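You operate a simulated robot arm through the tools that you are given. There is no shell and no other tool. Be economical: measure what you need, move in short steps, check, and stop when the job is done.

Carry out the task below with a simulated two-armed robot. There is one attempt and no reset: what you move stays moved.

Task
Give pocket one, then pocket eight, one warm air cycle each; then rest the box.
Fine: box seated and hands clear of the grid while a cycle runs.

Only the result counts: the job must be done as asked and must still hold three seconds after the hand-in. Knocking over, shifting, dropping, spilling or breaking anything else fails it.

Robot
Two 7-joint arms with fingered hands on one trunk, on a base that drives. Base frame: it is fixed to the floor where the robot stands at the start and does not move with it; the origin is under the middle of the robot, x ahead of it, y to its left, z up. Lengths are in m, angles in degrees, forces in N, time in s.
The left shoulder is at the start at [0.07, 0.166, 1.268], the right one opposite. With the tool pointing down near the work surface each hand reaches from about 0.1 to 0.96 m from the robot's upright axis, wherever it stands, measured 20 degrees to its own side. Places, roughly: cycle button [0.7, 1, 0.9]. Payload 4.1 kg a hand.
The tool frame of a hand sits at the grasp point between the pads (the TCP): z along the fingers, y along the line on which they close. The tips reach 0.032 m beyond it. The gripper opens to 0.108 m. The gripper's body begins 0.038 m behind the TCP. The gripper is a hand of 4 fingers: y runs from the thumb to the fingers, the wrist lies at [-0.016, -0.108, -0.186] in the tool frame, and closing takes about 1.5 s.
Orientation is that of the tool frame in the base frame, as [roll, pitch, yaw] about the fixed x, y, z axes, in that order (R = Rz(yaw) Ry(pitch) Rx(roll)). With the fingers straight down and the wrist toward the robot, the tool's x, y and z point along [0, 1, 0], [1, 0, 0] and [0, 0, -1] of the base frame.

Tools
- The arms move only by the tool step_arm. It takes "left_targets", "right_targets" or both (then of equal length, played together; a hand with none holds still); each is text: rows parted by semicolons, each of 7 numbers parted by spaces: the shift along the tool's x, y, z in m, then the turn, a rotation vector about the tool's x, y, z in degrees, then the gripper command, from -1 (fully open) to 1 (shut), values between in proportion. In form: tx ty tz ax ay az claw; .... A call has 1 to 20 rows; each row shifts and turns the commanded pose from where the row before left it, along the tool's axes as they then stand. A row lasts 0.2 s, in which the tool goes at most 0.05 m and 8.6 degrees; a call with a longer step from one row to the next is refused whole, and so is a gripper value outside its range. Where a pose cannot be reached the arm comes as near as it can. A force on the tool above 40 N (or 10 N above the force at the start of the call, whichever is more), or a blocked arm, ends the call early, and 0.2 s more pass. The fingers move at their own pace (about 0.045 m/s each) and stop on an object; they squeeze with about 30 N. The grip force told is the motor's: it shows also when the fingers shut on nothing. Time passes only in rows, and 0.2 s behind the last, so rows that do not move let the fingers close. It gives the time, the measured TCP pose, the force on the tool (base axes), the opening and the grip force at its end, in the units of the frame above (readings bear some noise), with the torque about the TCP (base axes, N m) and any sound that the robot's microphone picked up.
- Cameras (640 x 400 px; columns grow to the right, rows downward): "scene" is now at [0.1261, 0.0337, 1.4908]; the picture's right is [0.51, -0.86, 0.00], its down [-0.53, -0.31, -0.79] and it looks along [0.68, 0.40, -0.62] (base axes); focal length 270 px, centre (320, 200). "left" rides on the left gripper at [-0.064, -0.093, -0.131] in its tool frame; the picture's right is [-0.80, -0.28, 0.53], its down [0.55, -0.71, 0.45] and it looks along [0.25, 0.65, 0.72] (tool axes); focal length 247 px, centre (320, 200). "right" rides on the right gripper at [0.064, -0.093, -0.132] in its tool frame; the picture's right is [-0.80, 0.28, -0.53], its down [-0.55, -0.71, 0.45] and it looks along [-0.25, 0.65, 0.72] (tool axes); focal length 247 px, centre (320, 200). There is no depth. A picture from a camera that has moved, and an enlarged one, comes with that camera's place and axes in the base frame and with its lens. The place of the scene camera against the robot may be out by one fixed shift of up to 0.012 m in any direction.
- capture(camera): a new picture of that camera. The clock stands still meanwhile.
- lift_body(by): slides the trunk up (or, below 0, down) by that many m; the arms and the scene camera ride with it, the base frame stays. It gives what a move gives, with no picture.
- base_move(legs): drives the robot by 1 to 6 legs, each [ahead, left, turn to the left] in m, m and degrees, along the robot's own axes; the way and the turn of a leg run together, so that a leg with both is an arc; at most 1.5 m and 180 degrees a leg. The arms and the cameras ride along, it lands a little off, and it stops where it bumps. It gives what a move gives.
- hand_shape(shape, hand): the hand has 4 fingers and takes this shape, open, in about a second: jaw (thumb against the fingers, like two jaws); tri (thumb and two fingers); tip (a fingertip pinch); poke (one finger out to press); point (the index stretched); flat (the hand flat); cup (the hand cupped); fist (a fist). The gripper value then closes the fingers along that shape, each until it touches; the sizes above hold for jaw. It gives what a move gives, with no picture.
- turn_head(pan, tilt): turns the head with the scene camera to pan (to the left, within 86 degrees either way) and tilt (down, from -29 to 69), counted from straight ahead of the robot. It gives what a move gives.
- inspect(camera, box): a new picture of the part [left, top, right, bottom] of that camera's present view, enlarged. The clock stands still meanwhile.
- sign_off(): hands the job in; it is judged then, once.

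Work in short steps. Places have to be worked out from the pictures, the camera data and where the tool is seen: move nearer, look again, correct. Check each grasp and each placing, and mend what went wrong. You have 120 turns and 88 pictures in all, those below and enlarged ones among them. Open the grippers and draw the arms clear of the work before you hand the job in, unless the task says otherwise; then end with one line.

The tools are called after "Call:" as a command line: name --argument value ..., lists and objects as JSON in quotes. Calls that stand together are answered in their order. step_arm: Moves the arms, as the interface text tells. Its arguments: {"type":"object","properties":{"left_targets":{"type":"string"},"right_targets":{"type":"string"}},"required":[]} The other tools are called the same way: lift_body (by) slides the trunk up or down; hand_shape (shape, hand) gives the hand a shape; base_move (legs) drives the base; turn_head (pan, tilt) turns the head that bears the scene camera; capture (camera) takes a picture; inspect (camera, box) takes an enlarged picture of a part of a camera's view; sign_off () hands the job in.

At the start:

```text
t: 0.0
left_eef_pos: [0.3785, 0.557, 1.182]
left_tool_rot: [180.0, 0.0, 90.0]
left_ft_force: [-0.6, 0.6, 0.0]
left_moment: [-0.03, -0.03, 0.02]
left_opening: 0.1076
left_gripper_force: 0.0
left_shape: jaw
right_eef_pos: [0.6162, 0.0855, 1.2211]
right_tool_rot: [-179.9, 0.0, 90.0]
right_ft_force: [0.5, 0.0, -0.5]
right_moment: [0.03, -0.04, 0.02]
right_opening: 0.1077
right_gripper_force: 0.1
right_shape: jaw
trunk travel left (down, up): [-0.775, 0.165]
robot x, y, heading: [0.0014, 0.0041, -0.1]
head pan, tilt: [30.5, 38.1]
```

scene: 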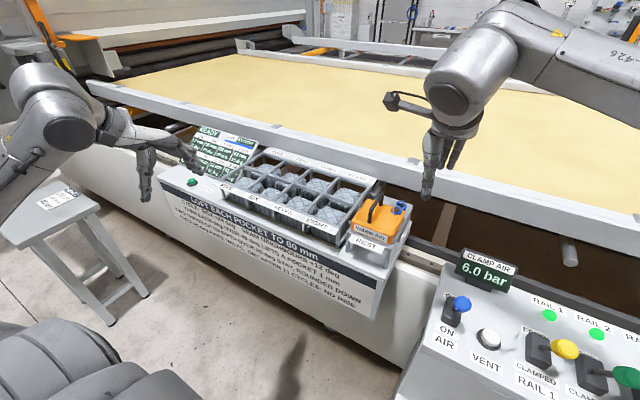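
right: 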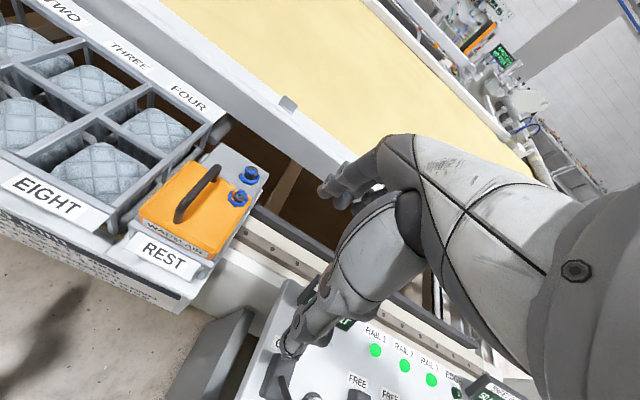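
left: 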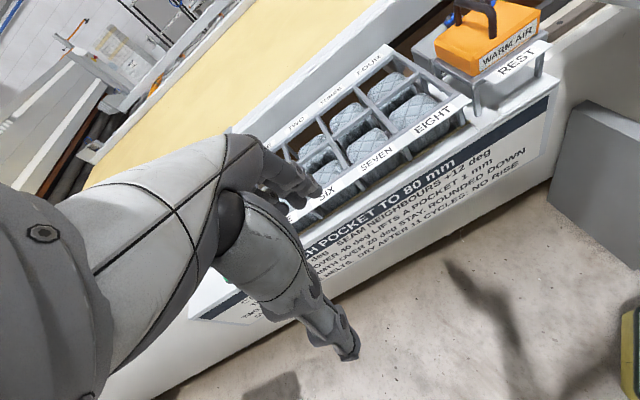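

The orange warm-air box sits on REST at the right of the grid; the display and instruction panel need reading. I enlarge them.

Call:
inspect --camera "scene" --box '[150, 110, 420, 290]'

Call:
inspect --camera "scene" --box '[180, 115, 290, 190]'

Call:
inspect --camera "left" --box '[240, 0, 560, 260]'

```text
2.22 times, centred on (285, 200) of scene
camera zoom: at [0.1261, 0.0337, 1.4908], right [0.51, -0.86, 0.0], down [-0.53, -0.31, -0.79], along [0.68, 0.4, -0.62], focal length 600 px, centre (398, 200)
```

zoom: 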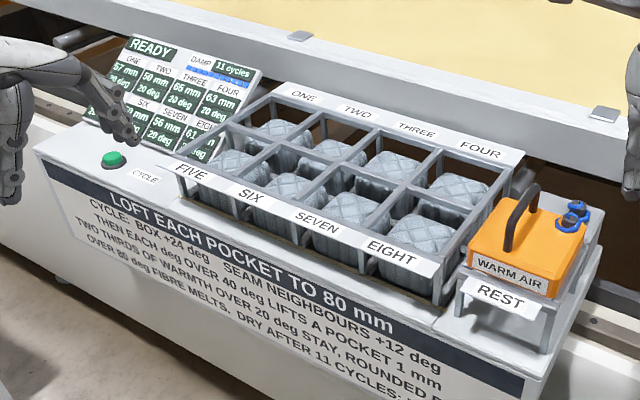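

```text
5.33 times, centred on (235, 152) of scene
camera zoom: at [0.1261, 0.0337, 1.4908], right [0.51, -0.86, 0.0], down [-0.53, -0.31, -0.79], along [0.68, 0.4, -0.62], focal length 1440 px, centre (773, 453)
```

zoom: 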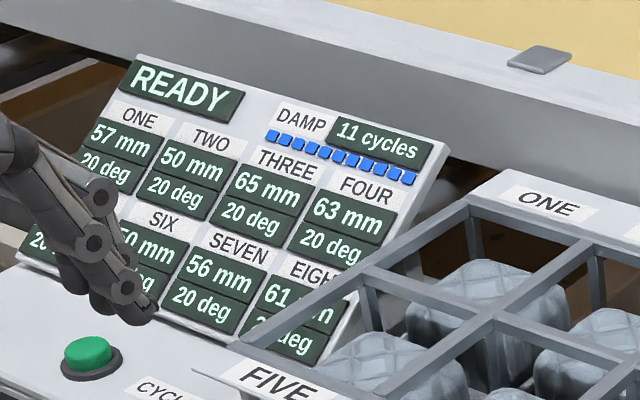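

```text
1.54 times, centred on (400, 130) of left
camera zoom: at [0.2858, 0.4925, 1.3123], right [-0.28, -0.8, -0.53], down [-0.71, 0.55, -0.45], along [0.65, 0.25, -0.72], focal length 380 px, centre (197, 308)
```

zoom: 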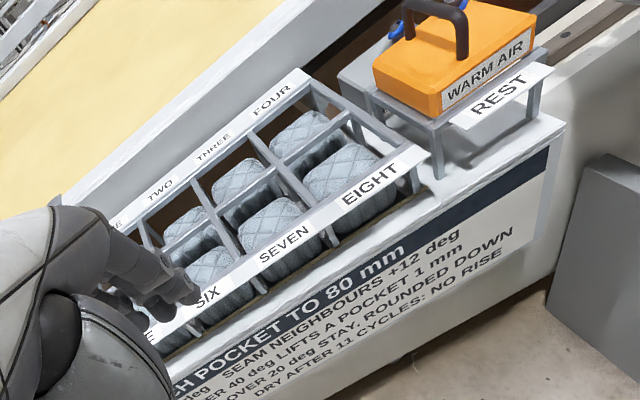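

The display says READY, 11 dry cycles left, and each cycle needs the box seated on a pocket and a press of the green button. By triangulation the handle top is near (0.72, 0.20, 1.01) and runs along x. I slide the base left so the right hand can work the box and the left hand the button.

Call:
base_move --legs '[[0, 0.5, 0]]'

Call:
turn_head --pan 0 --tilt 42

Call:
capture --camera "scene"

Call:
capture --camera "right"

Call:
capture --camera "left"

```text
t: 3.0
left_eef_pos: [0.3682, 1.0698, 1.1824]
left_tool_rot: [-179.9, 0.1, 90.7]
left_ft_force: [-0.6, 0.1, 0.3]
left_moment: [0.02, 0.03, 0.0]
left_opening: 0.1076
left_gripper_force: 0.0
left_shape: jaw
right_eef_pos: [0.6125, 0.5993, 1.2209]
right_tool_rot: [-180.0, 0.0, 90.7]
right_ft_force: [-0.1, 1.3, -1.1]
right_moment: [0.01, 0.01, 0.04]
right_opening: 0.1076
right_gripper_force: 0.1
right_shape: jaw
trunk travel left (down, up): [-0.775, 0.165]
robot x, y, heading: [-0.006, 0.5105, 0.7]
head pan, tilt: [30.5, 38.1]
```

```text
t: 3.9
left_eef_pos: [0.3693, 1.0703, 1.1814]
left_tool_rot: [-180.0, 0.0, 90.7]
left_ft_force: [-0.5, 0.0, -0.2]
left_moment: [-0.01, -0.01, 0.01]
left_opening: 0.1077
left_gripper_force: 0.1
left_shape: jaw
right_eef_pos: [0.6109, 0.6003, 1.2223]
right_tool_rot: [180.0, 0.0, 90.7]
right_ft_force: [0.1, -0.4, -0.2]
right_moment: [0.04, 0.01, 0.01]
right_opening: 0.1075
right_gripper_force: 0.0
right_shape: jaw
trunk travel left (down, up): [-0.775, 0.165]
robot x, y, heading: [-0.0049, 0.5085, 0.7]
head pan, tilt: [0.0, 42.0]
```

```text
81 pictures are left
camera scene: at [0.1323, 0.5005, 1.485], right [0.01, -1.0, 0.0], down [-0.67, -0.01, -0.74], along [0.74, 0.01, -0.67], focal length 270 px, centre (320, 200)
```

scene: 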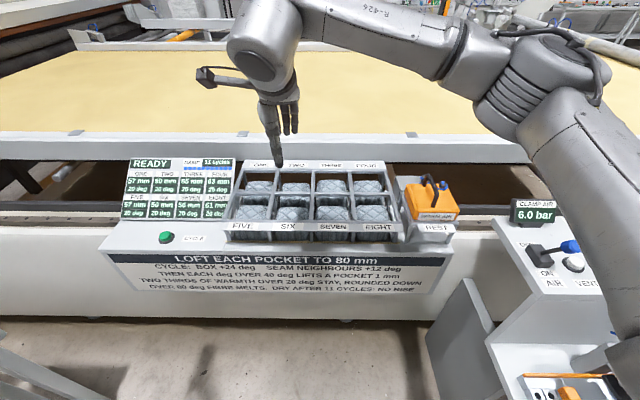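

```text
80 pictures are left
camera right: at [0.5181, 0.6641, 1.3526], right [0.29, -0.79, 0.53], down [-0.7, -0.56, -0.45], along [0.65, -0.24, -0.72], focal length 247 px, centre (320, 200)
```

right: 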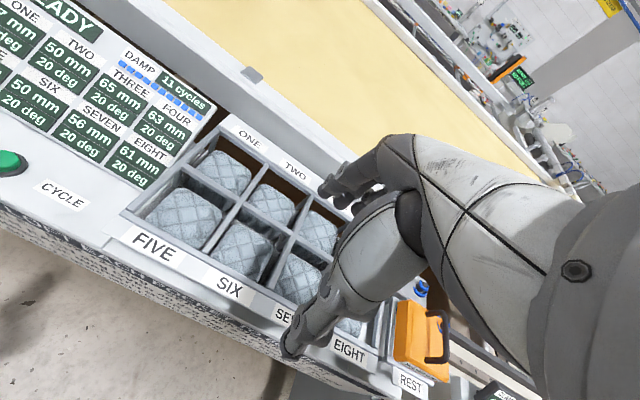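

```text
79 pictures are left
camera left: at [0.2768, 1.0048, 1.3124], right [-0.27, -0.8, -0.53], down [-0.71, 0.54, -0.45], along [0.65, 0.26, -0.72], focal length 247 px, centre (320, 200)
```

left: 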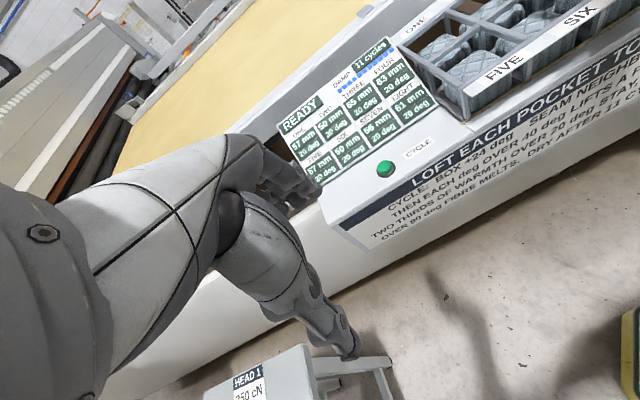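

The view is square on now. I enlarge the grid, box and button to measure them.

Call:
inspect --camera "scene" --box '[220, 145, 470, 245]'

Call:
inspect --camera "right" --box '[0, 100, 460, 400]'

Call:
inspect --camera "left" --box '[260, 0, 640, 240]'

```text
2.56 times, centred on (345, 195) of scene
camera zoom: at [0.1323, 0.5005, 1.485], right [0.01, -1.0, 0.0], down [-0.67, -0.01, -0.74], along [0.74, 0.01, -0.67], focal length 691 px, centre (256, 213)
```

zoom: 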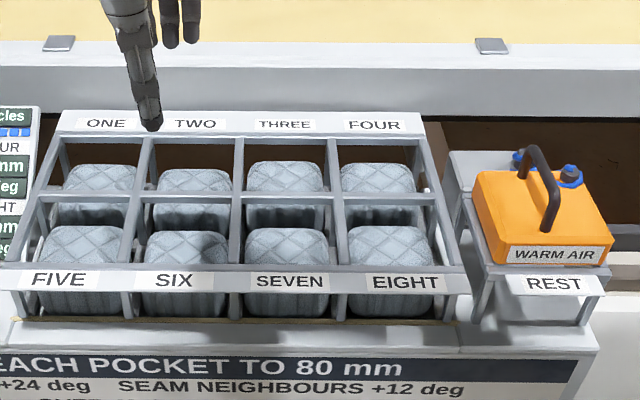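

```text
1.33 times, centred on (230, 250) of right
camera zoom: at [0.5181, 0.6641, 1.3526], right [0.29, -0.79, 0.53], down [-0.7, -0.56, -0.45], along [0.65, -0.24, -0.72], focal length 329 px, centre (440, 133)
```

zoom: 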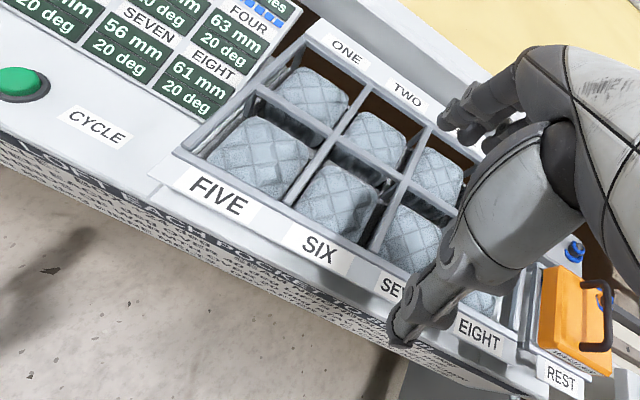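

```text
1.67 times, centred on (450, 120) of left
camera zoom: at [0.2768, 1.0048, 1.3124], right [-0.27, -0.8, -0.53], down [-0.71, 0.54, -0.45], along [0.65, 0.26, -0.72], focal length 412 px, centre (103, 333)
```

zoom: 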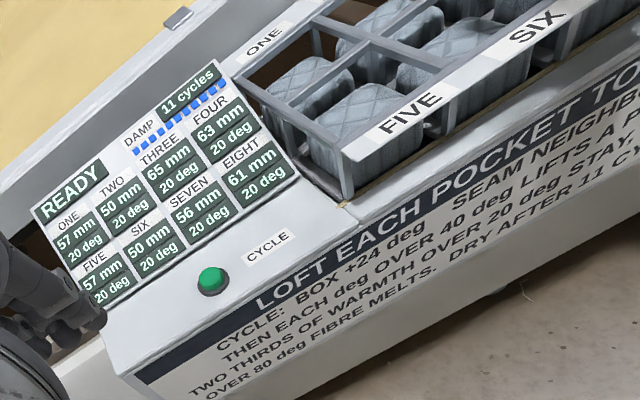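

Triangulated: button ≈ (0.675, 0.992, 0.835), grid top ≈ z 0.92, box handle ≈ (0.72, 0.20, 1.01) along x. I turn the right hand so it closes along y (wrist toward −y), then carry it over toward the box.

Call:
step_arm --right_targets "0 0 0 0 0 -8.12 -1;0 0 0 0 0 -8.12 -1;0 0 0 0 0 -8.12 -1;0 0 0 0 0 -8.12 -1;0 0 0 0 0 -8.12 -1;0 0 0 0 0 -8.12 -1;0 0 0 0 0 -8.12 -1;0 0 0 0 0 -8.12 -1;0 0 0 0 0 -8.12 -1;0 0 0 0 0 -8.12 -1;0 0 0 0 0 -8.12 -1;-0.01 -0.045 0 0 0 0 -1;-0.01 -0.045 0 0 0 0 -1;-0.01 -0.045 0 0 0 0 -1;-0.01 -0.045 0 0 0 0 -1;-0.01 -0.045 0 0 0 0 -1;-0.01 -0.045 0 0 0 0 -1;-0.01 -0.045 0 0 0 0 -1;-0.01 -0.045 0 0 0 0 -1;0 -0.04 0 0 0 0 -1"

Call:
capture --camera "right"

Call:
capture --camera "scene"

```text
t: 8.1
left_eef_pos: [0.3684, 1.0666, 1.184]
left_tool_rot: [179.8, -0.1, 90.7]
left_ft_force: [-0.6, 0.1, 1.0]
left_moment: [0.01, 0.0, -0.03]
left_opening: 0.1078
left_gripper_force: 0.0
left_shape: jaw
right_eef_pos: [0.5398, 0.4349, 1.2235]
right_tool_rot: [179.9, 0.0, 147.4]
right_ft_force: [-0.5, -0.5, -0.4]
right_moment: [0.04, -0.03, -0.01]
right_opening: 0.1077
right_gripper_force: 0.1
right_shape: jaw
right hand out of reach, approached as far as the arm can: row 8, 9, 10, 11, 15, 16, 17, 18, 19
trunk travel left (down, up): [-0.775, 0.165]
robot x, y, heading: [-0.0012, 0.5098, 0.6]
head pan, tilt: [0.0, 42.0]
```

```text
75 pictures are left
camera right: at [0.435, 0.3913, 1.3533], right [0.82, -0.19, 0.53], down [0.08, -0.89, -0.45], along [0.56, 0.41, -0.72], focal length 247 px, centre (320, 200)
```

right: 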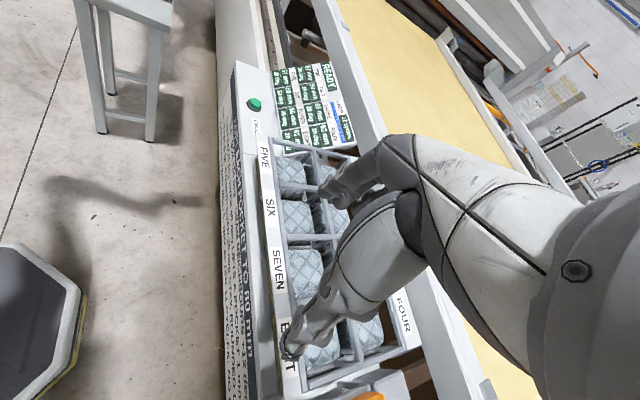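

```text
74 pictures are left
camera scene: at [0.1311, 0.497, 1.4851], right [0.01, -1.0, 0.0], down [-0.67, -0.01, -0.74], along [0.74, 0.01, -0.67], focal length 270 px, centre (320, 200)
```

scene: 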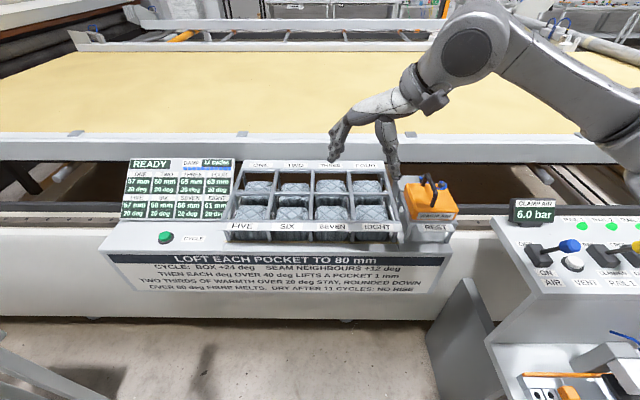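

The right hand cannot turn past yaw 147, so I try the other way round: rotate toward yaw 0 (wrist to +y) in place.

Call:
step_arm --right_targets "0 0 0 0 0 8.2 -1;0 0 0 0 0 8.2 -1;0 0 0 0 0 8.2 -1;0 0 0 0 0 8.2 -1;0 0 0 0 0 8.2 -1;0 0 0 0 0 8.2 -1;0 0 0 0 0 8.2 -1;0 0 0 0 0 8.2 -1;0 0 0 0 0 8.2 -1;0 0 0 0 0 8.2 -1;0 0 0 0 0 8.2 -1;0 0 0 0 0 8.2 -1;0 0 0 0 0 8.2 -1;0 0 0 0 0 8.2 -1;0 0 0 0 0 8.2 -1;0 0 0 0 0 8.2 -1;0 0 0 0 0 8.2 -1;0 0 0 0 0 8.2 -1"

```text
t: 11.9
left_eef_pos: [0.3682, 1.0705, 1.1805]
left_tool_rot: [180.0, 0.1, 90.7]
left_ft_force: [0.0, -0.8, -0.5]
left_moment: [0.0, -0.04, -0.03]
left_opening: 0.1074
left_gripper_force: 0.1
left_shape: jaw
right_eef_pos: [0.5423, 0.4356, 1.2219]
right_tool_rot: [-179.9, -0.1, -0.2]
right_ft_force: [-0.1, -0.6, 0.4]
right_moment: [0.01, -0.01, 0.01]
right_opening: 0.1076
right_gripper_force: 0.0
right_shape: jaw
trunk travel left (down, up): [-0.775, 0.165]
robot x, y, heading: [-0.0044, 0.5108, 0.8]
head pan, tilt: [0.0, 42.0]
```

Yaw 0 works. I move over toward the box, staying high, and look.

Call:
step_arm --right_targets "0.03 0.037 0 0 0 0 -1;0.03 0.037 0 0 0 0 -1;0.03 0.037 0 0 0 0 -1;0.03 0.037 0 0 0 0 -1;0.03 0.037 0 0 0 0 -1;0 0 0 0 0 0 -1"

Call:
capture --camera "right"

Call:
inspect --camera "scene" --box '[220, 130, 470, 286]'

```text
t: 13.3
left_eef_pos: [0.3681, 1.0712, 1.1816]
left_tool_rot: [180.0, 0.1, 90.6]
left_ft_force: [-0.3, 0.4, -0.4]
left_moment: [0.02, -0.02, 0.0]
left_opening: 0.1076
left_gripper_force: 0.1
left_shape: jaw
right_eef_pos: [0.6935, 0.2485, 1.2256]
right_tool_rot: [179.9, 0.0, -0.1]
right_ft_force: [-0.5, -0.5, 0.2]
right_moment: [0.01, 0.0, -0.03]
right_opening: 0.1076
right_gripper_force: 0.1
right_shape: jaw
trunk travel left (down, up): [-0.775, 0.165]
robot x, y, heading: [-0.0048, 0.5146, 0.7]
head pan, tilt: [0.0, 42.0]
```

```text
73 pictures are left
camera right: at [0.7579, 0.3407, 1.3562], right [-0.8, -0.28, 0.53], down [-0.55, 0.71, -0.45], along [-0.25, -0.65, -0.72], focal length 247 px, centre (320, 200)
```

right: 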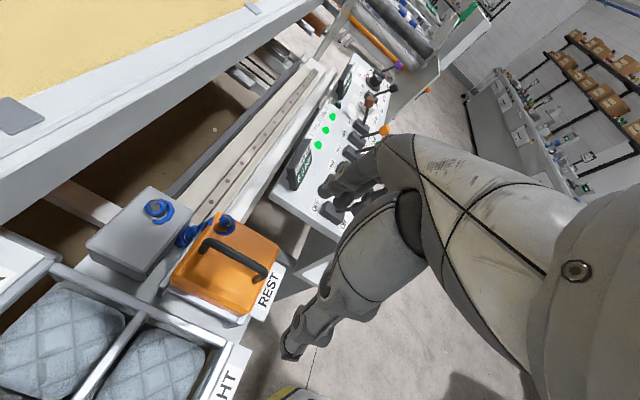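

```text
2.56 times, centred on (345, 208) of scene
camera zoom: at [0.1319, 0.5017, 1.485], right [0.01, -1.0, 0.0], down [-0.67, -0.01, -0.74], along [0.74, 0.01, -0.67], focal length 691 px, centre (256, 180)
```

zoom: 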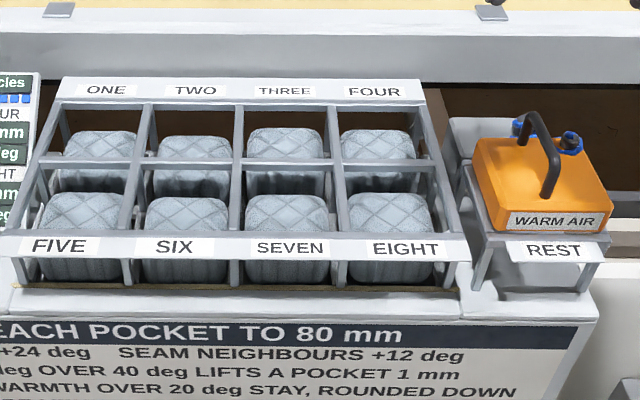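

Two views agree on the handle top centre at (0.723, 0.200, 1.013), along x, about 5 cm above the box top. I move above it and down to just above it.

Call:
step_arm --right_targets "0.01 0.016 0.03 0 0 0 -1;0.01 0.016 0.03 0 0 0 -1;0.0085 0.0155 0.03 0 0 0 -1;0 0 0.03 0 0 0 -1;0 0 0.02 0 0 0 -1;0 0 0 0 0 0 -1"

Call:
capture --camera "right"

Call:
inspect --camera "scene" --box '[345, 100, 505, 250]'

```text
t: 14.7
left_eef_pos: [0.3684, 1.0702, 1.1816]
left_tool_rot: [180.0, 0.0, 90.6]
left_ft_force: [0.2, -0.4, -0.5]
left_moment: [-0.01, -0.03, -0.01]
left_opening: 0.1079
left_gripper_force: 0.1
left_shape: jaw
right_eef_pos: [0.7202, 0.2039, 1.0816]
right_tool_rot: [-180.0, -0.1, -0.1]
right_ft_force: [-0.6, -0.4, -0.1]
right_moment: [0.0, 0.01, 0.0]
right_opening: 0.1077
right_gripper_force: 0.1
right_shape: jaw
trunk travel left (down, up): [-0.775, 0.165]
robot x, y, heading: [-0.0009, 0.5107, 0.9]
head pan, tilt: [0.0, 42.0]
```

```text
71 pictures are left
camera right: at [0.7844, 0.2971, 1.2136], right [-0.8, -0.28, 0.53], down [-0.55, 0.71, -0.45], along [-0.25, -0.65, -0.72], focal length 247 px, centre (320, 200)
```

right: 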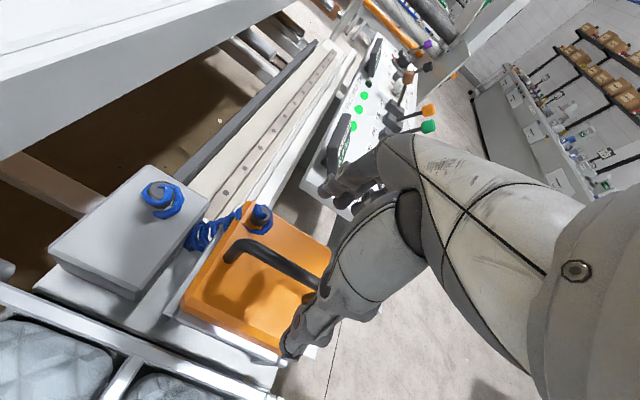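

```text
2.67 times, centred on (425, 175) of scene
camera zoom: at [0.132, 0.5006, 1.485], right [0.01, -1.0, 0.0], down [-0.67, -0.01, -0.74], along [0.74, 0.01, -0.67], focal length 720 px, centre (40, 267)
```

zoom: 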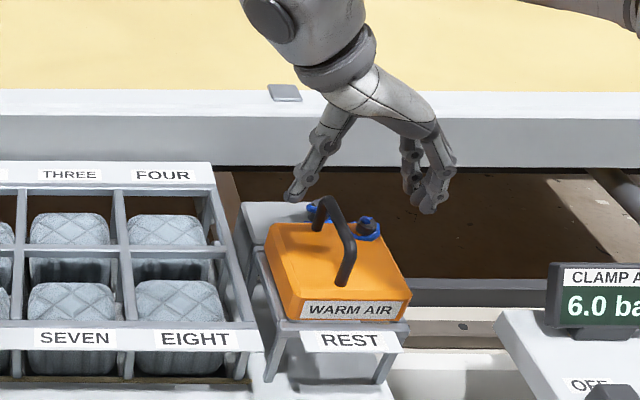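

Hand straddles the handle as expected. I go down to the bar and close gently.

Call:
step_arm --right_targets "0.002 0.003 0.025 0 0 0 -1;0 0 0.025 0 0 0 -1;0 0 0.024 0 0 0 -1;0 0 0 0 0 0 -1"

Call:
inspect --camera "scene" --box '[345, 100, 505, 250]'

Call:
inspect --camera "right" --box '[150, 150, 470, 400]'

```text
t: 15.7
left_eef_pos: [0.3688, 1.0697, 1.1824]
left_tool_rot: [-180.0, 0.0, 90.7]
left_ft_force: [0.2, 0.5, -0.2]
left_moment: [-0.03, -0.01, 0.0]
left_opening: 0.1074
left_gripper_force: 0.2
left_shape: jaw
right_eef_pos: [0.7206, 0.2015, 1.0093]
right_tool_rot: [180.0, 0.0, -0.1]
right_ft_force: [1.1, 0.6, -1.1]
right_moment: [0.02, -0.01, -0.01]
right_opening: 0.1076
right_gripper_force: 0.1
right_shape: jaw
trunk travel left (down, up): [-0.775, 0.165]
robot x, y, heading: [-0.003, 0.5125, 0.4]
head pan, tilt: [0.0, 42.0]
```

```text
2.67 times, centred on (425, 175) of scene
camera zoom: at [0.1322, 0.5005, 1.485], right [0.01, -1.0, 0.0], down [-0.67, -0.01, -0.74], along [0.74, 0.01, -0.67], focal length 720 px, centre (40, 267)
```

zoom: 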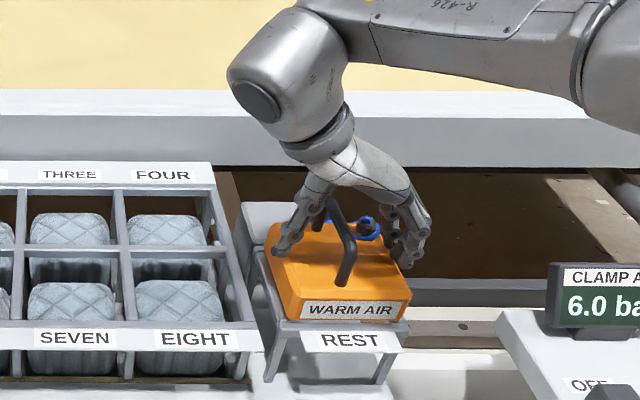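

```text
1.60 times, centred on (310, 275) of right
camera zoom: at [0.7855, 0.2935, 1.1405], right [-0.8, -0.28, 0.53], down [-0.55, 0.71, -0.45], along [-0.25, -0.65, -0.72], focal length 395 px, centre (336, 80)
```

zoom: 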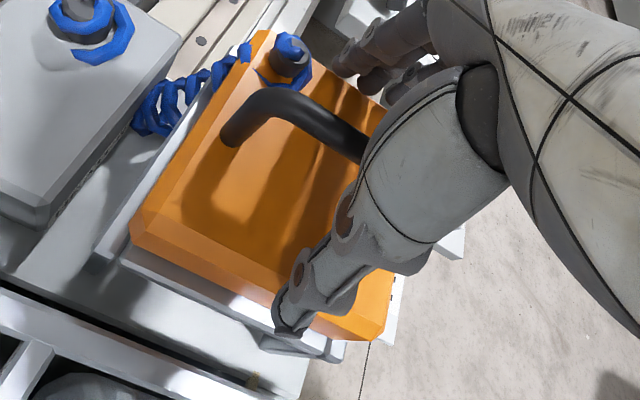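

The handle passes between thumb and fingers. I close the hand.

Call:
step_arm --right_targets "0 0 0 0 0 0 -0.5;0 0 0 0 0 0 0;0 0 0 0 0 0 0.4;0 0 0 0 0 0 0.8;0 0 0 0 0 0 1;0 0 0 0 0 0 1;0 0 0 0 0 0 1;0 0 0 0 0 0 1;0 0 0 0 0 0 1;0 0 0 0 0 0 1"

Call:
inspect --camera "scene" --box '[345, 100, 505, 250]'

```text
t: 17.9
left_eef_pos: [0.3689, 1.0713, 1.1819]
left_tool_rot: [180.0, 0.0, 90.7]
left_ft_force: [-0.1, 0.3, -0.6]
left_moment: [0.01, 0.0, 0.01]
left_opening: 0.1078
left_gripper_force: 0.0
left_shape: jaw
right_eef_pos: [0.7211, 0.2007, 1.0094]
right_tool_rot: [180.0, 0.0, 0.0]
right_ft_force: [-0.5, 0.4, -0.9]
right_moment: [0.03, 0.03, -0.05]
right_opening: 0.0
right_gripper_force: 29.9
right_shape: jaw
trunk travel left (down, up): [-0.775, 0.165]
robot x, y, heading: [-0.0047, 0.5065, 0.8]
head pan, tilt: [0.0, 42.0]
```

```text
2.67 times, centred on (425, 175) of scene
camera zoom: at [0.1326, 0.5007, 1.4849], right [0.01, -1.0, 0.0], down [-0.67, -0.01, -0.74], along [0.74, 0.01, -0.67], focal length 720 px, centre (40, 267)
```

zoom: 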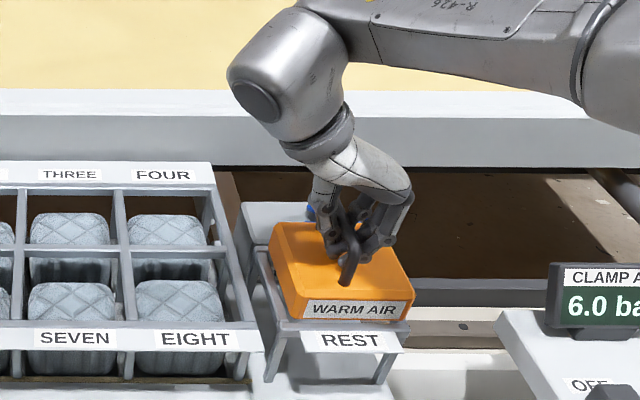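

Opening reads 0 with the fingers around the bar; they may be closed beneath it. I lift a little to test the hold.

Call:
step_arm --right_targets "0 0 -0.01 0 0 0 1;0 0 -0.01 0 0 0 1;0 0 -0.01 0 0 0 1;0 0 -0.01 0 0 0 1;0 0 0 0 0 0 1"

Call:
inspect --camera "scene" --box '[345, 100, 505, 250]'

Call:
capture --camera "right"

```text
t: 19.1
left_eef_pos: [0.3691, 1.0693, 1.1826]
left_tool_rot: [-180.0, 0.0, 90.8]
left_ft_force: [-0.2, -1.2, 0.2]
left_moment: [-0.02, -0.01, 0.0]
left_opening: 0.1075
left_gripper_force: 0.0
left_shape: jaw
right_eef_pos: [0.7228, 0.1985, 1.0489]
right_tool_rot: [180.0, 0.2, 0.0]
right_ft_force: [-0.8, -0.1, -3.9]
right_moment: [-0.01, 0.0, -0.03]
right_opening: 0.0001
right_gripper_force: 29.9
right_shape: jaw
trunk travel left (down, up): [-0.775, 0.165]
robot x, y, heading: [-0.0021, 0.5102, 0.7]
head pan, tilt: [0.0, 42.0]
```

```text
2.67 times, centred on (425, 175) of scene
camera zoom: at [0.1331, 0.5003, 1.4848], right [0.01, -1.0, 0.0], down [-0.67, -0.01, -0.74], along [0.74, 0.01, -0.67], focal length 720 px, centre (40, 267)
```

zoom: 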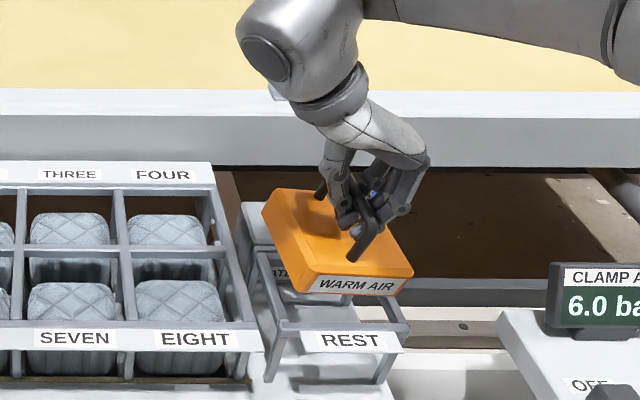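

```text
65 pictures are left
camera right: at [0.7871, 0.2922, 1.1788], right [-0.8, -0.28, 0.53], down [-0.55, 0.71, -0.45], along [-0.25, -0.65, -0.72], focal length 247 px, centre (320, 200)
```

right: 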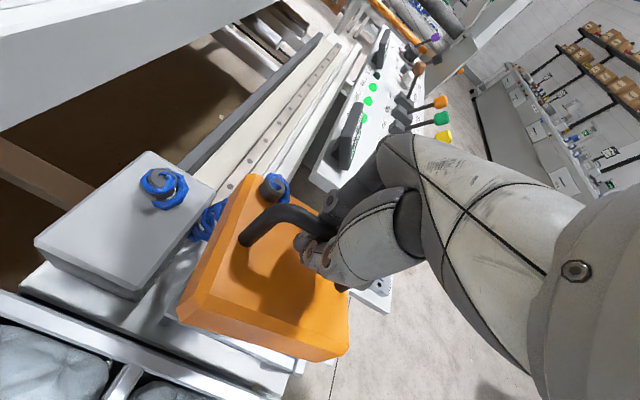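

The box is lifted (about 0.4 kg) but seems a little tilted. I zoom in to judge its attitude.

Call:
inspect --camera "scene" --box '[395, 130, 465, 210]'

Call:
inspect --camera "right" --box '[150, 150, 390, 380]'

```text
5.00 times, centred on (430, 170) of scene
camera zoom: at [0.1331, 0.5003, 1.4848], right [0.01, -1.0, 0.0], down [-0.67, -0.01, -0.74], along [0.74, 0.01, -0.67], focal length 1350 px, centre (-230, 350)
```

zoom: 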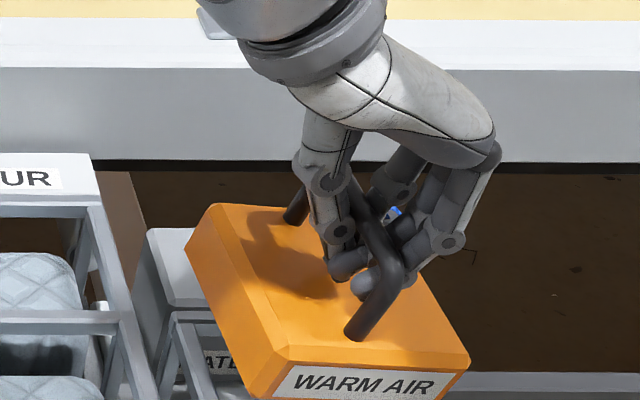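

```text
1.74 times, centred on (270, 265) of right
camera zoom: at [0.7871, 0.2922, 1.1788], right [-0.8, -0.28, 0.53], down [-0.55, 0.71, -0.45], along [-0.25, -0.65, -0.72], focal length 430 px, centre (407, 87)
```

zoom: 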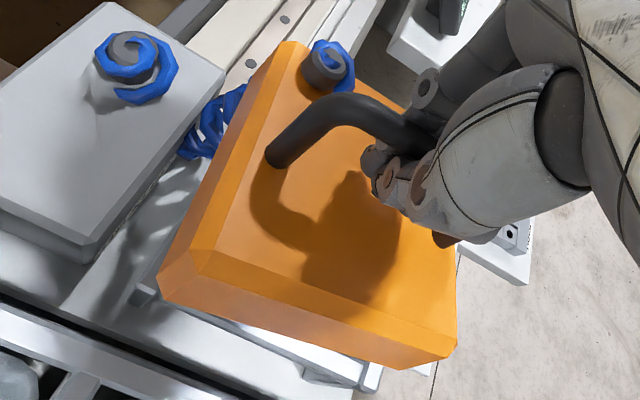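

Box hangs nearly level and is held. From the picture, cell centres are about x 0.731/0.851 with a 0.121 pitch in y (one ≈ y 0.72, eight ≈ y 0.36). I raise the box clear, then shift the base 0.25 left so all targets lie in reach.

Call:
step_arm --right_targets "0 0 -0.02 0 0 0 1;0 0 -0.025 0 0 0 1;0 0 -0.025 0 0 0 1;0 0 -0.02 0 0 0 1;0 0 0 0 0 0 1"

Call:
base_move --legs '[[0, 0.25, 0]]'

Call:
capture --camera "scene"

```text
t: 20.3
left_eef_pos: [0.3697, 1.0713, 1.1817]
left_tool_rot: [180.0, 0.1, 90.8]
left_ft_force: [-0.3, -0.7, 0.2]
left_moment: [0.02, -0.01, -0.01]
left_opening: 0.1075
left_gripper_force: 0.0
left_shape: jaw
right_eef_pos: [0.7218, 0.1994, 1.1388]
right_tool_rot: [-180.0, 0.1, -0.1]
right_ft_force: [0.7, 0.1, -3.4]
right_moment: [0.01, 0.02, -0.01]
right_opening: 0.0002
right_gripper_force: 29.9
right_shape: jaw
trunk travel left (down, up): [-0.775, 0.165]
robot x, y, heading: [-0.0021, 0.51, 0.8]
head pan, tilt: [0.0, 42.0]
```

```text
t: 22.1
left_eef_pos: [0.3676, 1.3163, 1.1818]
left_tool_rot: [180.0, 0.1, 90.7]
left_ft_force: [-0.6, 0.9, -0.1]
left_moment: [-0.02, 0.03, 0.03]
left_opening: 0.1073
left_gripper_force: 0.0
left_shape: jaw
right_eef_pos: [0.7178, 0.4442, 1.1371]
right_tool_rot: [-180.0, -0.1, -0.1]
right_ft_force: [0.5, 0.3, -3.5]
right_moment: [-0.02, 0.04, -0.03]
right_opening: 0.0001
right_gripper_force: 29.8
right_shape: jaw
trunk travel left (down, up): [-0.775, 0.165]
robot x, y, heading: [-0.0111, 0.7534, 0.5]
head pan, tilt: [0.0, 42.0]
```

```text
62 pictures are left
camera scene: at [0.1302, 0.7459, 1.4849], right [0.01, -1.0, 0.0], down [-0.67, -0.01, -0.74], along [0.74, 0.01, -0.67], focal length 270 px, centre (320, 200)
```

scene: 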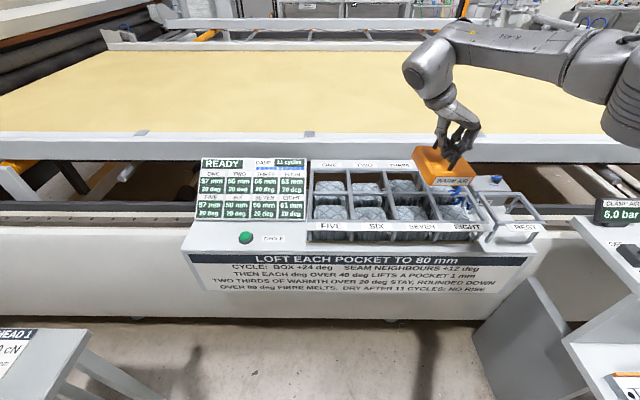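

Box carried fine. I move it above pocket one at the same height.

Call:
step_arm --right_targets "0.018 -0.04 0 0 0 0 1;0.018 -0.04 0 0 0 0 1;0.018 -0.04 0 0 0 0 1;0.018 -0.04 0 0 0 0 1;0.018 -0.04 0 0 0 0 1;0.018 -0.04 0 0 0 0 1;0.018 -0.04 0 0 0 0 1;0 0 0 0 0 0 1"

Call:
inspect --camera "scene" --box '[260, 110, 460, 250]'

Call:
capture --camera "right"

```text
t: 23.9
left_eef_pos: [0.3661, 1.3154, 1.1828]
left_tool_rot: [-180.0, -0.1, 90.6]
left_ft_force: [0.1, 0.5, 0.2]
left_moment: [0.0, 0.04, 0.05]
left_opening: 0.1074
left_gripper_force: 0.1
left_shape: jaw
right_eef_pos: [0.7716, 0.672, 1.1453]
right_tool_rot: [-179.9, 0.1, -0.2]
right_ft_force: [0.1, -1.6, -3.1]
right_moment: [0.02, 0.04, 0.0]
right_opening: 0.0003
right_gripper_force: 29.6
right_shape: jaw
right hand out of reach, approached as far as the arm can: row 5, 6, 7
trunk travel left (down, up): [-0.775, 0.165]
robot x, y, heading: [-0.0078, 0.7528, 0.6]
head pan, tilt: [0.0, 42.0]
```

```text
2.86 times, centred on (360, 180) of scene
camera zoom: at [0.1298, 0.7457, 1.4849], right [0.01, -1.0, 0.0], down [-0.67, -0.01, -0.74], along [0.74, 0.01, -0.67], focal length 771 px, centre (206, 257)
```

zoom: 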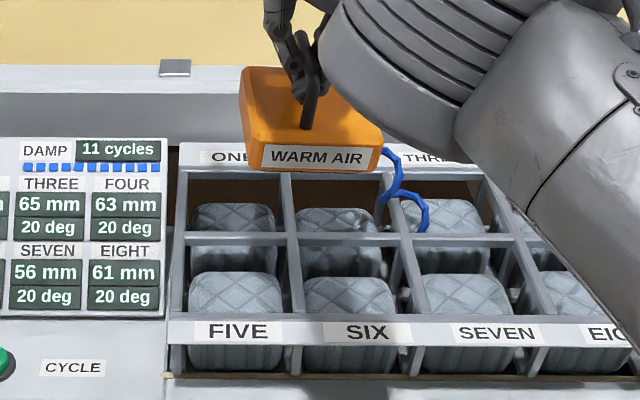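

```text
60 pictures are left
camera right: at [0.8371, 0.7641, 1.2772], right [-0.8, -0.28, 0.53], down [-0.55, 0.71, -0.45], along [-0.25, -0.65, -0.72], focal length 247 px, centre (320, 200)
```

right: 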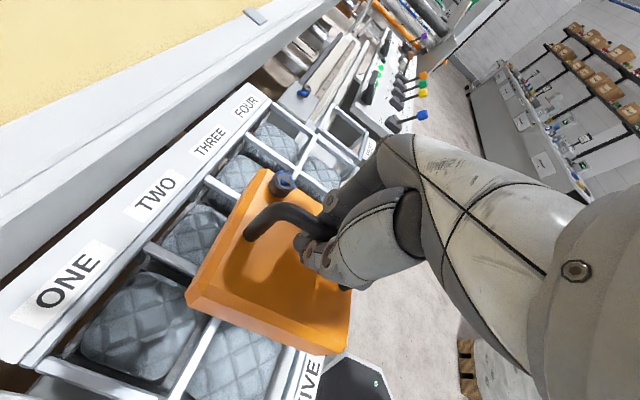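

The arm runs out of reach at (0.77, 0.67), so the base must be nearer. The gap in front of the base is about 0.3 m; I pull the box back a bit in y, then drive 0.1 ahead and 0.15 left.

Call:
step_arm --right_targets "-0.01 0.04 0 0 0 0 1;-0.01 0.04 0 0 0 0 1;-0.01 0.04 0 0 0 0 1;0 0.02 0 0 0 0 1;0 0 0 0 0 0 1"

Call:
base_move --legs '[[0, 0.15, 0], [0.1, 0, 0]]'

Call:
capture --camera "scene"

```text
t: 25.1
left_eef_pos: [0.3669, 1.3184, 1.1819]
left_tool_rot: [180.0, 0.0, 90.6]
left_ft_force: [-0.7, -0.2, 0.6]
left_moment: [0.0, -0.02, 0.01]
left_opening: 0.1077
left_gripper_force: 0.0
left_shape: jaw
right_eef_pos: [0.7443, 0.5314, 1.1463]
right_tool_rot: [-179.9, 0.1, -0.2]
right_ft_force: [0.6, 0.2, -3.8]
right_moment: [0.03, -0.01, 0.0]
right_opening: 0.0
right_gripper_force: 30.3
right_shape: jaw
trunk travel left (down, up): [-0.775, 0.165]
robot x, y, heading: [-0.0056, 0.7572, 0.9]
head pan, tilt: [0.0, 42.0]
```

```text
t: 27.3
left_eef_pos: [0.4652, 1.4675, 1.181]
left_tool_rot: [180.0, -0.1, 90.6]
left_ft_force: [0.8, 0.9, 0.3]
left_moment: [0.01, 0.0, -0.02]
left_opening: 0.1076
left_gripper_force: 0.1
left_shape: jaw
right_eef_pos: [0.8442, 0.6811, 1.1463]
right_tool_rot: [-180.0, 0.0, -0.2]
right_ft_force: [0.5, 0.2, -3.4]
right_moment: [-0.01, 0.02, 0.02]
right_opening: 0.0
right_gripper_force: 30.3
right_shape: jaw
trunk travel left (down, up): [-0.775, 0.165]
robot x, y, heading: [0.0904, 0.9043, 0.6]
head pan, tilt: [0.0, 42.0]
```

```text
59 pictures are left
camera scene: at [0.2278, 0.8979, 1.485], right [0.01, -1.0, 0.0], down [-0.67, -0.01, -0.74], along [0.74, 0.01, -0.67], focal length 270 px, centre (320, 200)
```

scene: 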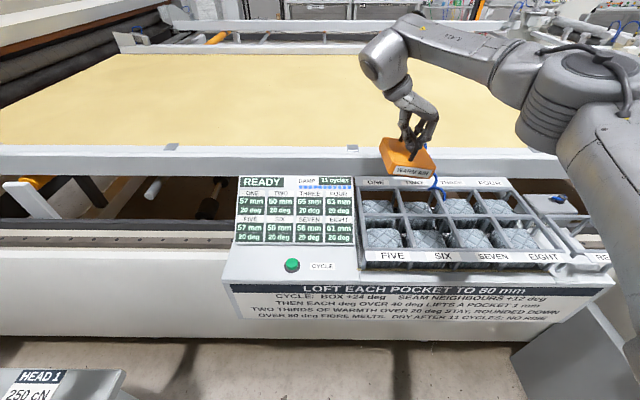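

Now pocket one is in reach. I shift 0.046 left and come down to about 5 cm over the grid, then compare box and cell.

Call:
step_arm --right_targets "0 -0.023 0 0 0 0 1;0 -0.023 0.02 0 0 0 1;0 0 0.03 0 0 0 1;0 0 0.03 0 0 0 1;0 0 0 0 0 0 1"

Call:
inspect --camera "scene" --box '[330, 110, 490, 270]'

Call:
capture --camera "right"

```text
t: 28.5
left_eef_pos: [0.4644, 1.4688, 1.1811]
left_tool_rot: [-180.0, 0.0, 90.7]
left_ft_force: [0.1, -0.8, 0.1]
left_moment: [0.0, 0.0, 0.0]
left_opening: 0.1077
left_gripper_force: 0.0
left_shape: jaw
right_eef_pos: [0.8418, 0.7274, 1.0672]
right_tool_rot: [-180.0, -0.1, -0.1]
right_ft_force: [0.5, -0.6, -3.6]
right_moment: [-0.01, 0.05, -0.04]
right_opening: 0.0
right_gripper_force: 30.1
right_shape: jaw
trunk travel left (down, up): [-0.775, 0.165]
robot x, y, heading: [0.0873, 0.9054, 0.7]
head pan, tilt: [0.0, 42.0]
```

```text
2.50 times, centred on (410, 190) of scene
camera zoom: at [0.2284, 0.8976, 1.4849], right [0.01, -1.0, 0.0], down [-0.67, -0.01, -0.74], along [0.74, 0.01, -0.67], focal length 675 px, centre (95, 225)
```

zoom: 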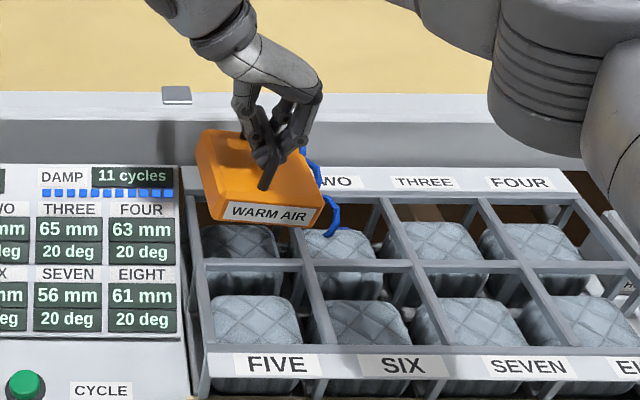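

```text
57 pictures are left
camera right: at [0.9071, 0.821, 1.1976], right [-0.8, -0.28, 0.53], down [-0.55, 0.71, -0.45], along [-0.25, -0.65, -0.72], focal length 247 px, centre (320, 200)
```

right: 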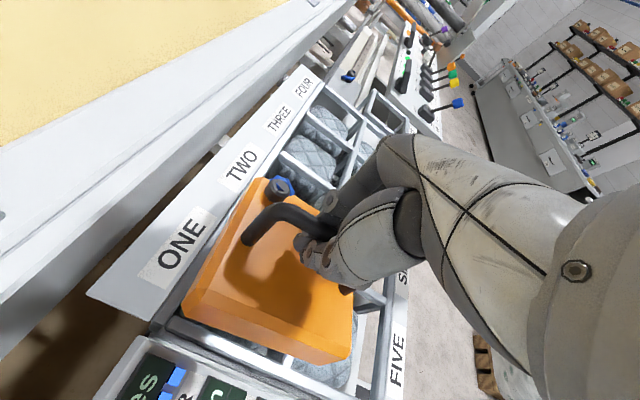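

Box and cell one line up within a few mm, but the box's −y side hangs about 6° low. I tilt the hand back 5° about x and look again.

Call:
step_arm --right_targets "0 -0.005 0 -5 0 0 1;0 0 0.03 0 0 0 1;0 0 0 0 0 0 1"

Call:
inspect --camera "scene" --box '[350, 140, 450, 240]'

```text
t: 29.3
left_eef_pos: [0.4643, 1.466, 1.1825]
left_tool_rot: [-180.0, 0.0, 90.6]
left_ft_force: [-1.1, 0.8, -0.6]
left_moment: [0.03, 0.0, 0.03]
left_opening: 0.1076
left_gripper_force: 0.2
left_shape: jaw
right_eef_pos: [0.8432, 0.7295, 1.0358]
right_tool_rot: [174.9, 0.0, -0.1]
right_ft_force: [-0.3, 0.0, -3.2]
right_moment: [0.01, 0.0, -0.03]
right_opening: 0.0001
right_gripper_force: 29.8
right_shape: jaw
trunk travel left (down, up): [-0.775, 0.165]
robot x, y, heading: [0.0932, 0.9079, 0.3]
head pan, tilt: [0.0, 42.0]
```

```text
4.00 times, centred on (400, 190) of scene
camera zoom: at [0.228, 0.8962, 1.4849], right [0.01, -1.0, 0.0], down [-0.67, -0.01, -0.74], along [0.74, 0.01, -0.67], focal length 1080 px, centre (0, 240)
```

zoom: 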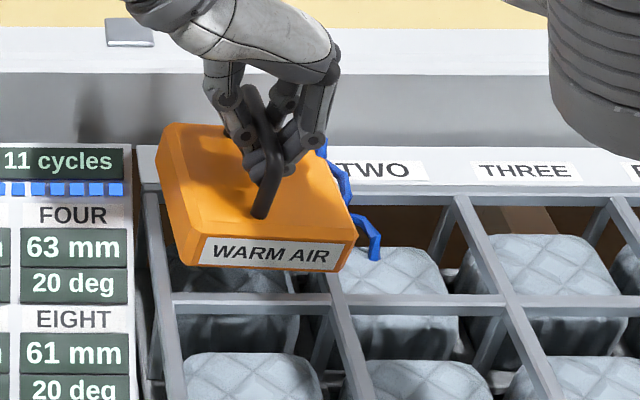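

Tilt is reduced to about 3°. I add 3° and go down until contact, in small steps.

Call:
step_arm --right_targets "0 -0.003 0.005 -3 0 0 1;0 0 0.01 0 0 0 1;0 0 0 0 0 0 1"

Call:
inspect --camera "scene" --box '[350, 140, 450, 240]'

Call:
capture --camera "right"

```text
t: 30.1
left_eef_pos: [0.4658, 1.4675, 1.1809]
left_tool_rot: [180.0, -0.1, 90.6]
left_ft_force: [-1.0, -0.5, -0.2]
left_moment: [0.01, 0.0, 0.0]
left_opening: 0.1076
left_gripper_force: 0.1
left_shape: jaw
right_eef_pos: [0.8432, 0.7293, 1.0199]
right_tool_rot: [172.1, 0.0, -0.3]
right_ft_force: [0.6, 1.7, -2.6]
right_moment: [-0.03, 0.02, -0.03]
right_opening: 0.0
right_gripper_force: 30.0
right_shape: jaw
trunk travel left (down, up): [-0.775, 0.165]
robot x, y, heading: [0.0916, 0.9081, 0.6]
head pan, tilt: [0.0, 42.0]
```

```text
4.00 times, centred on (400, 190) of scene
camera zoom: at [0.2281, 0.8974, 1.4849], right [0.01, -1.0, 0.0], down [-0.67, -0.01, -0.74], along [0.74, 0.01, -0.67], focal length 1080 px, centre (0, 240)
```

zoom: 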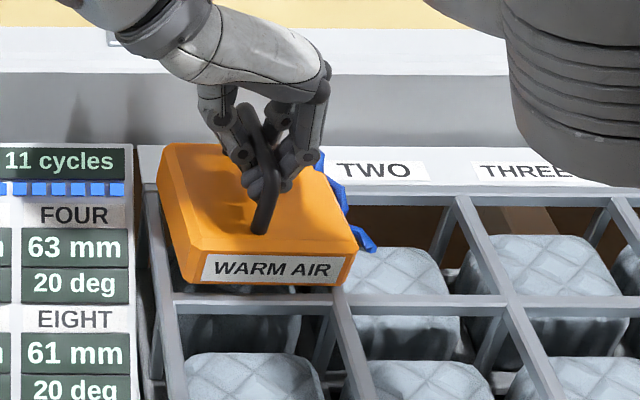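

```text
54 pictures are left
camera right: at [0.9078, 0.8406, 1.1379], right [-0.8, -0.2, 0.57], down [-0.55, 0.64, -0.54], along [-0.25, -0.74, -0.62], focal length 247 px, centre (320, 200)
```

right: 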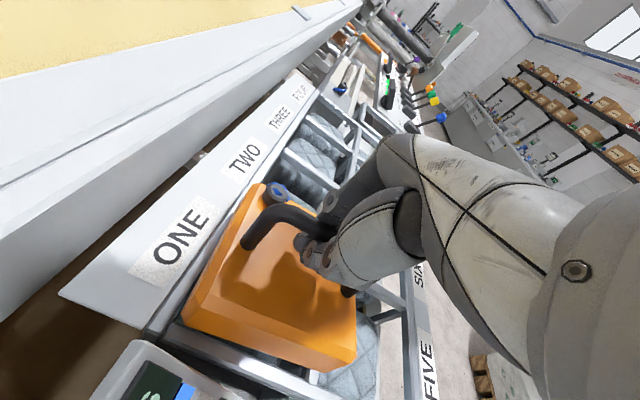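

Box is level now and about 8 mm too far to −y compared with the cell. I shift it and continue down to contact.

Call:
step_arm --right_targets "0 -0.008 0 0 0 0 1;0 0 0.006 0 0 0 1;0 0 0.004 0 0 0 1;0 0 0 0 0 0 1"

Call:
inspect --camera "scene" --box '[350, 140, 450, 240]'

Call:
inspect --camera "right" --box '[120, 150, 400, 400]'

```text
t: 31.1
left_eef_pos: [0.4643, 1.4662, 1.1817]
left_tool_rot: [-179.9, 0.1, 90.7]
left_ft_force: [0.4, -0.1, 0.5]
left_moment: [-0.04, 0.0, 0.01]
left_opening: 0.1076
left_gripper_force: 0.2
left_shape: jaw
right_eef_pos: [0.8438, 0.7373, 1.0107]
right_tool_rot: [172.0, 0.0, -0.2]
right_ft_force: [0.4, 0.5, -0.7]
right_moment: [-0.01, 0.03, -0.01]
right_opening: 0.0
right_gripper_force: 30.4
right_shape: jaw
trunk travel left (down, up): [-0.775, 0.165]
robot x, y, heading: [0.0929, 0.9047, 0.7]
head pan, tilt: [0.0, 42.0]
```

```text
4.00 times, centred on (400, 190) of scene
camera zoom: at [0.2279, 0.8972, 1.4849], right [0.01, -1.0, 0.0], down [-0.67, -0.01, -0.74], along [0.74, 0.01, -0.67], focal length 1080 px, centre (0, 240)
```

zoom: 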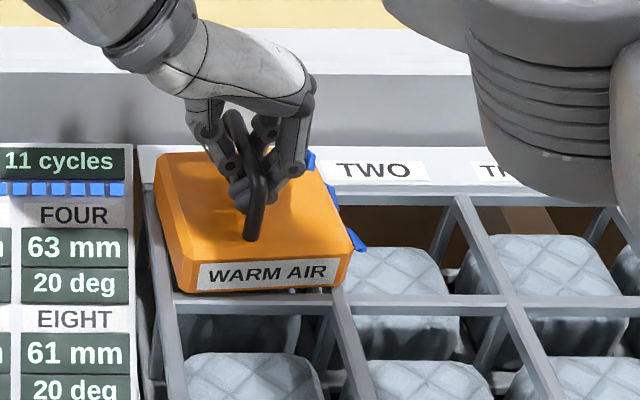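

```text
1.60 times, centred on (260, 275) of right
camera zoom: at [0.9085, 0.8479, 1.1266], right [-0.8, -0.2, 0.57], down [-0.55, 0.64, -0.54], along [-0.25, -0.74, -0.62], focal length 395 px, centre (416, 80)
```

zoom: 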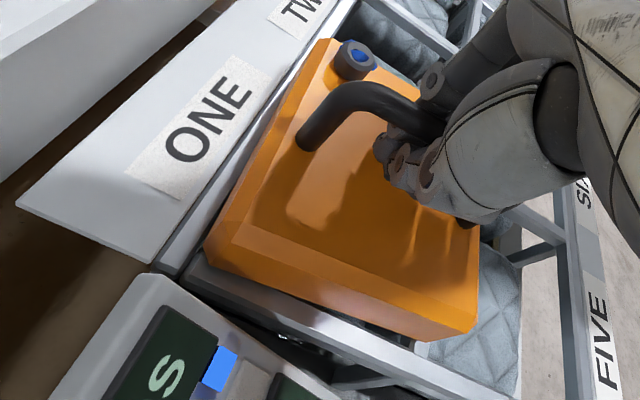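

Weight is coming off the hand (0.7 N), so it is touching. I level back 2° and press down lightly.

Call:
step_arm --right_targets "0 0 0.002 1.5 0 0 1;0 0 0.003 1 0 0 1;0 0 0.002 0 0 0 1;0 0 0 0 0 0 1"

Call:
inspect --camera "scene" --box '[350, 140, 450, 240]'

```text
t: 32.1
left_eef_pos: [0.4614, 1.4679, 1.1822]
left_tool_rot: [179.8, 0.2, 90.6]
left_ft_force: [-0.1, 0.5, 0.2]
left_moment: [-0.01, -0.01, -0.02]
left_opening: 0.1075
left_gripper_force: 0.0
left_shape: jaw
right_eef_pos: [0.8424, 0.7372, 1.0073]
right_tool_rot: [174.4, -0.4, -0.3]
right_ft_force: [9.2, 2.3, 33.0]
right_moment: [-0.19, -0.54, 0.07]
right_opening: 0.0
right_gripper_force: 30.3
right_shape: jaw
trunk travel left (down, up): [-0.775, 0.165]
robot x, y, heading: [0.0947, 0.9062, 0.6]
head pan, tilt: [0.0, 42.0]
```

```text
4.00 times, centred on (400, 190) of scene
camera zoom: at [0.2238, 0.8987, 1.4857], right [0.01, -1.0, 0.0], down [-0.67, -0.01, -0.74], along [0.74, 0.01, -0.67], focal length 1080 px, centre (0, 240)
```

zoom: 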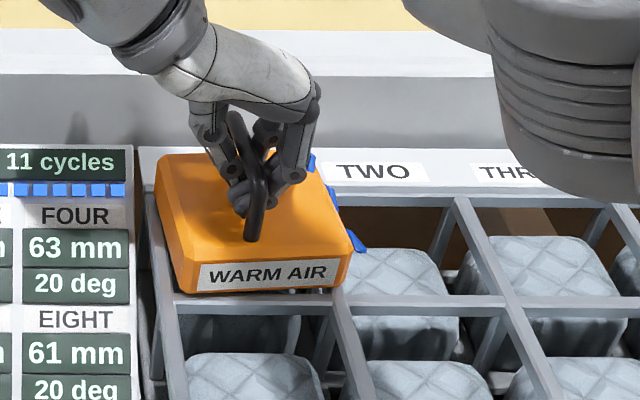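

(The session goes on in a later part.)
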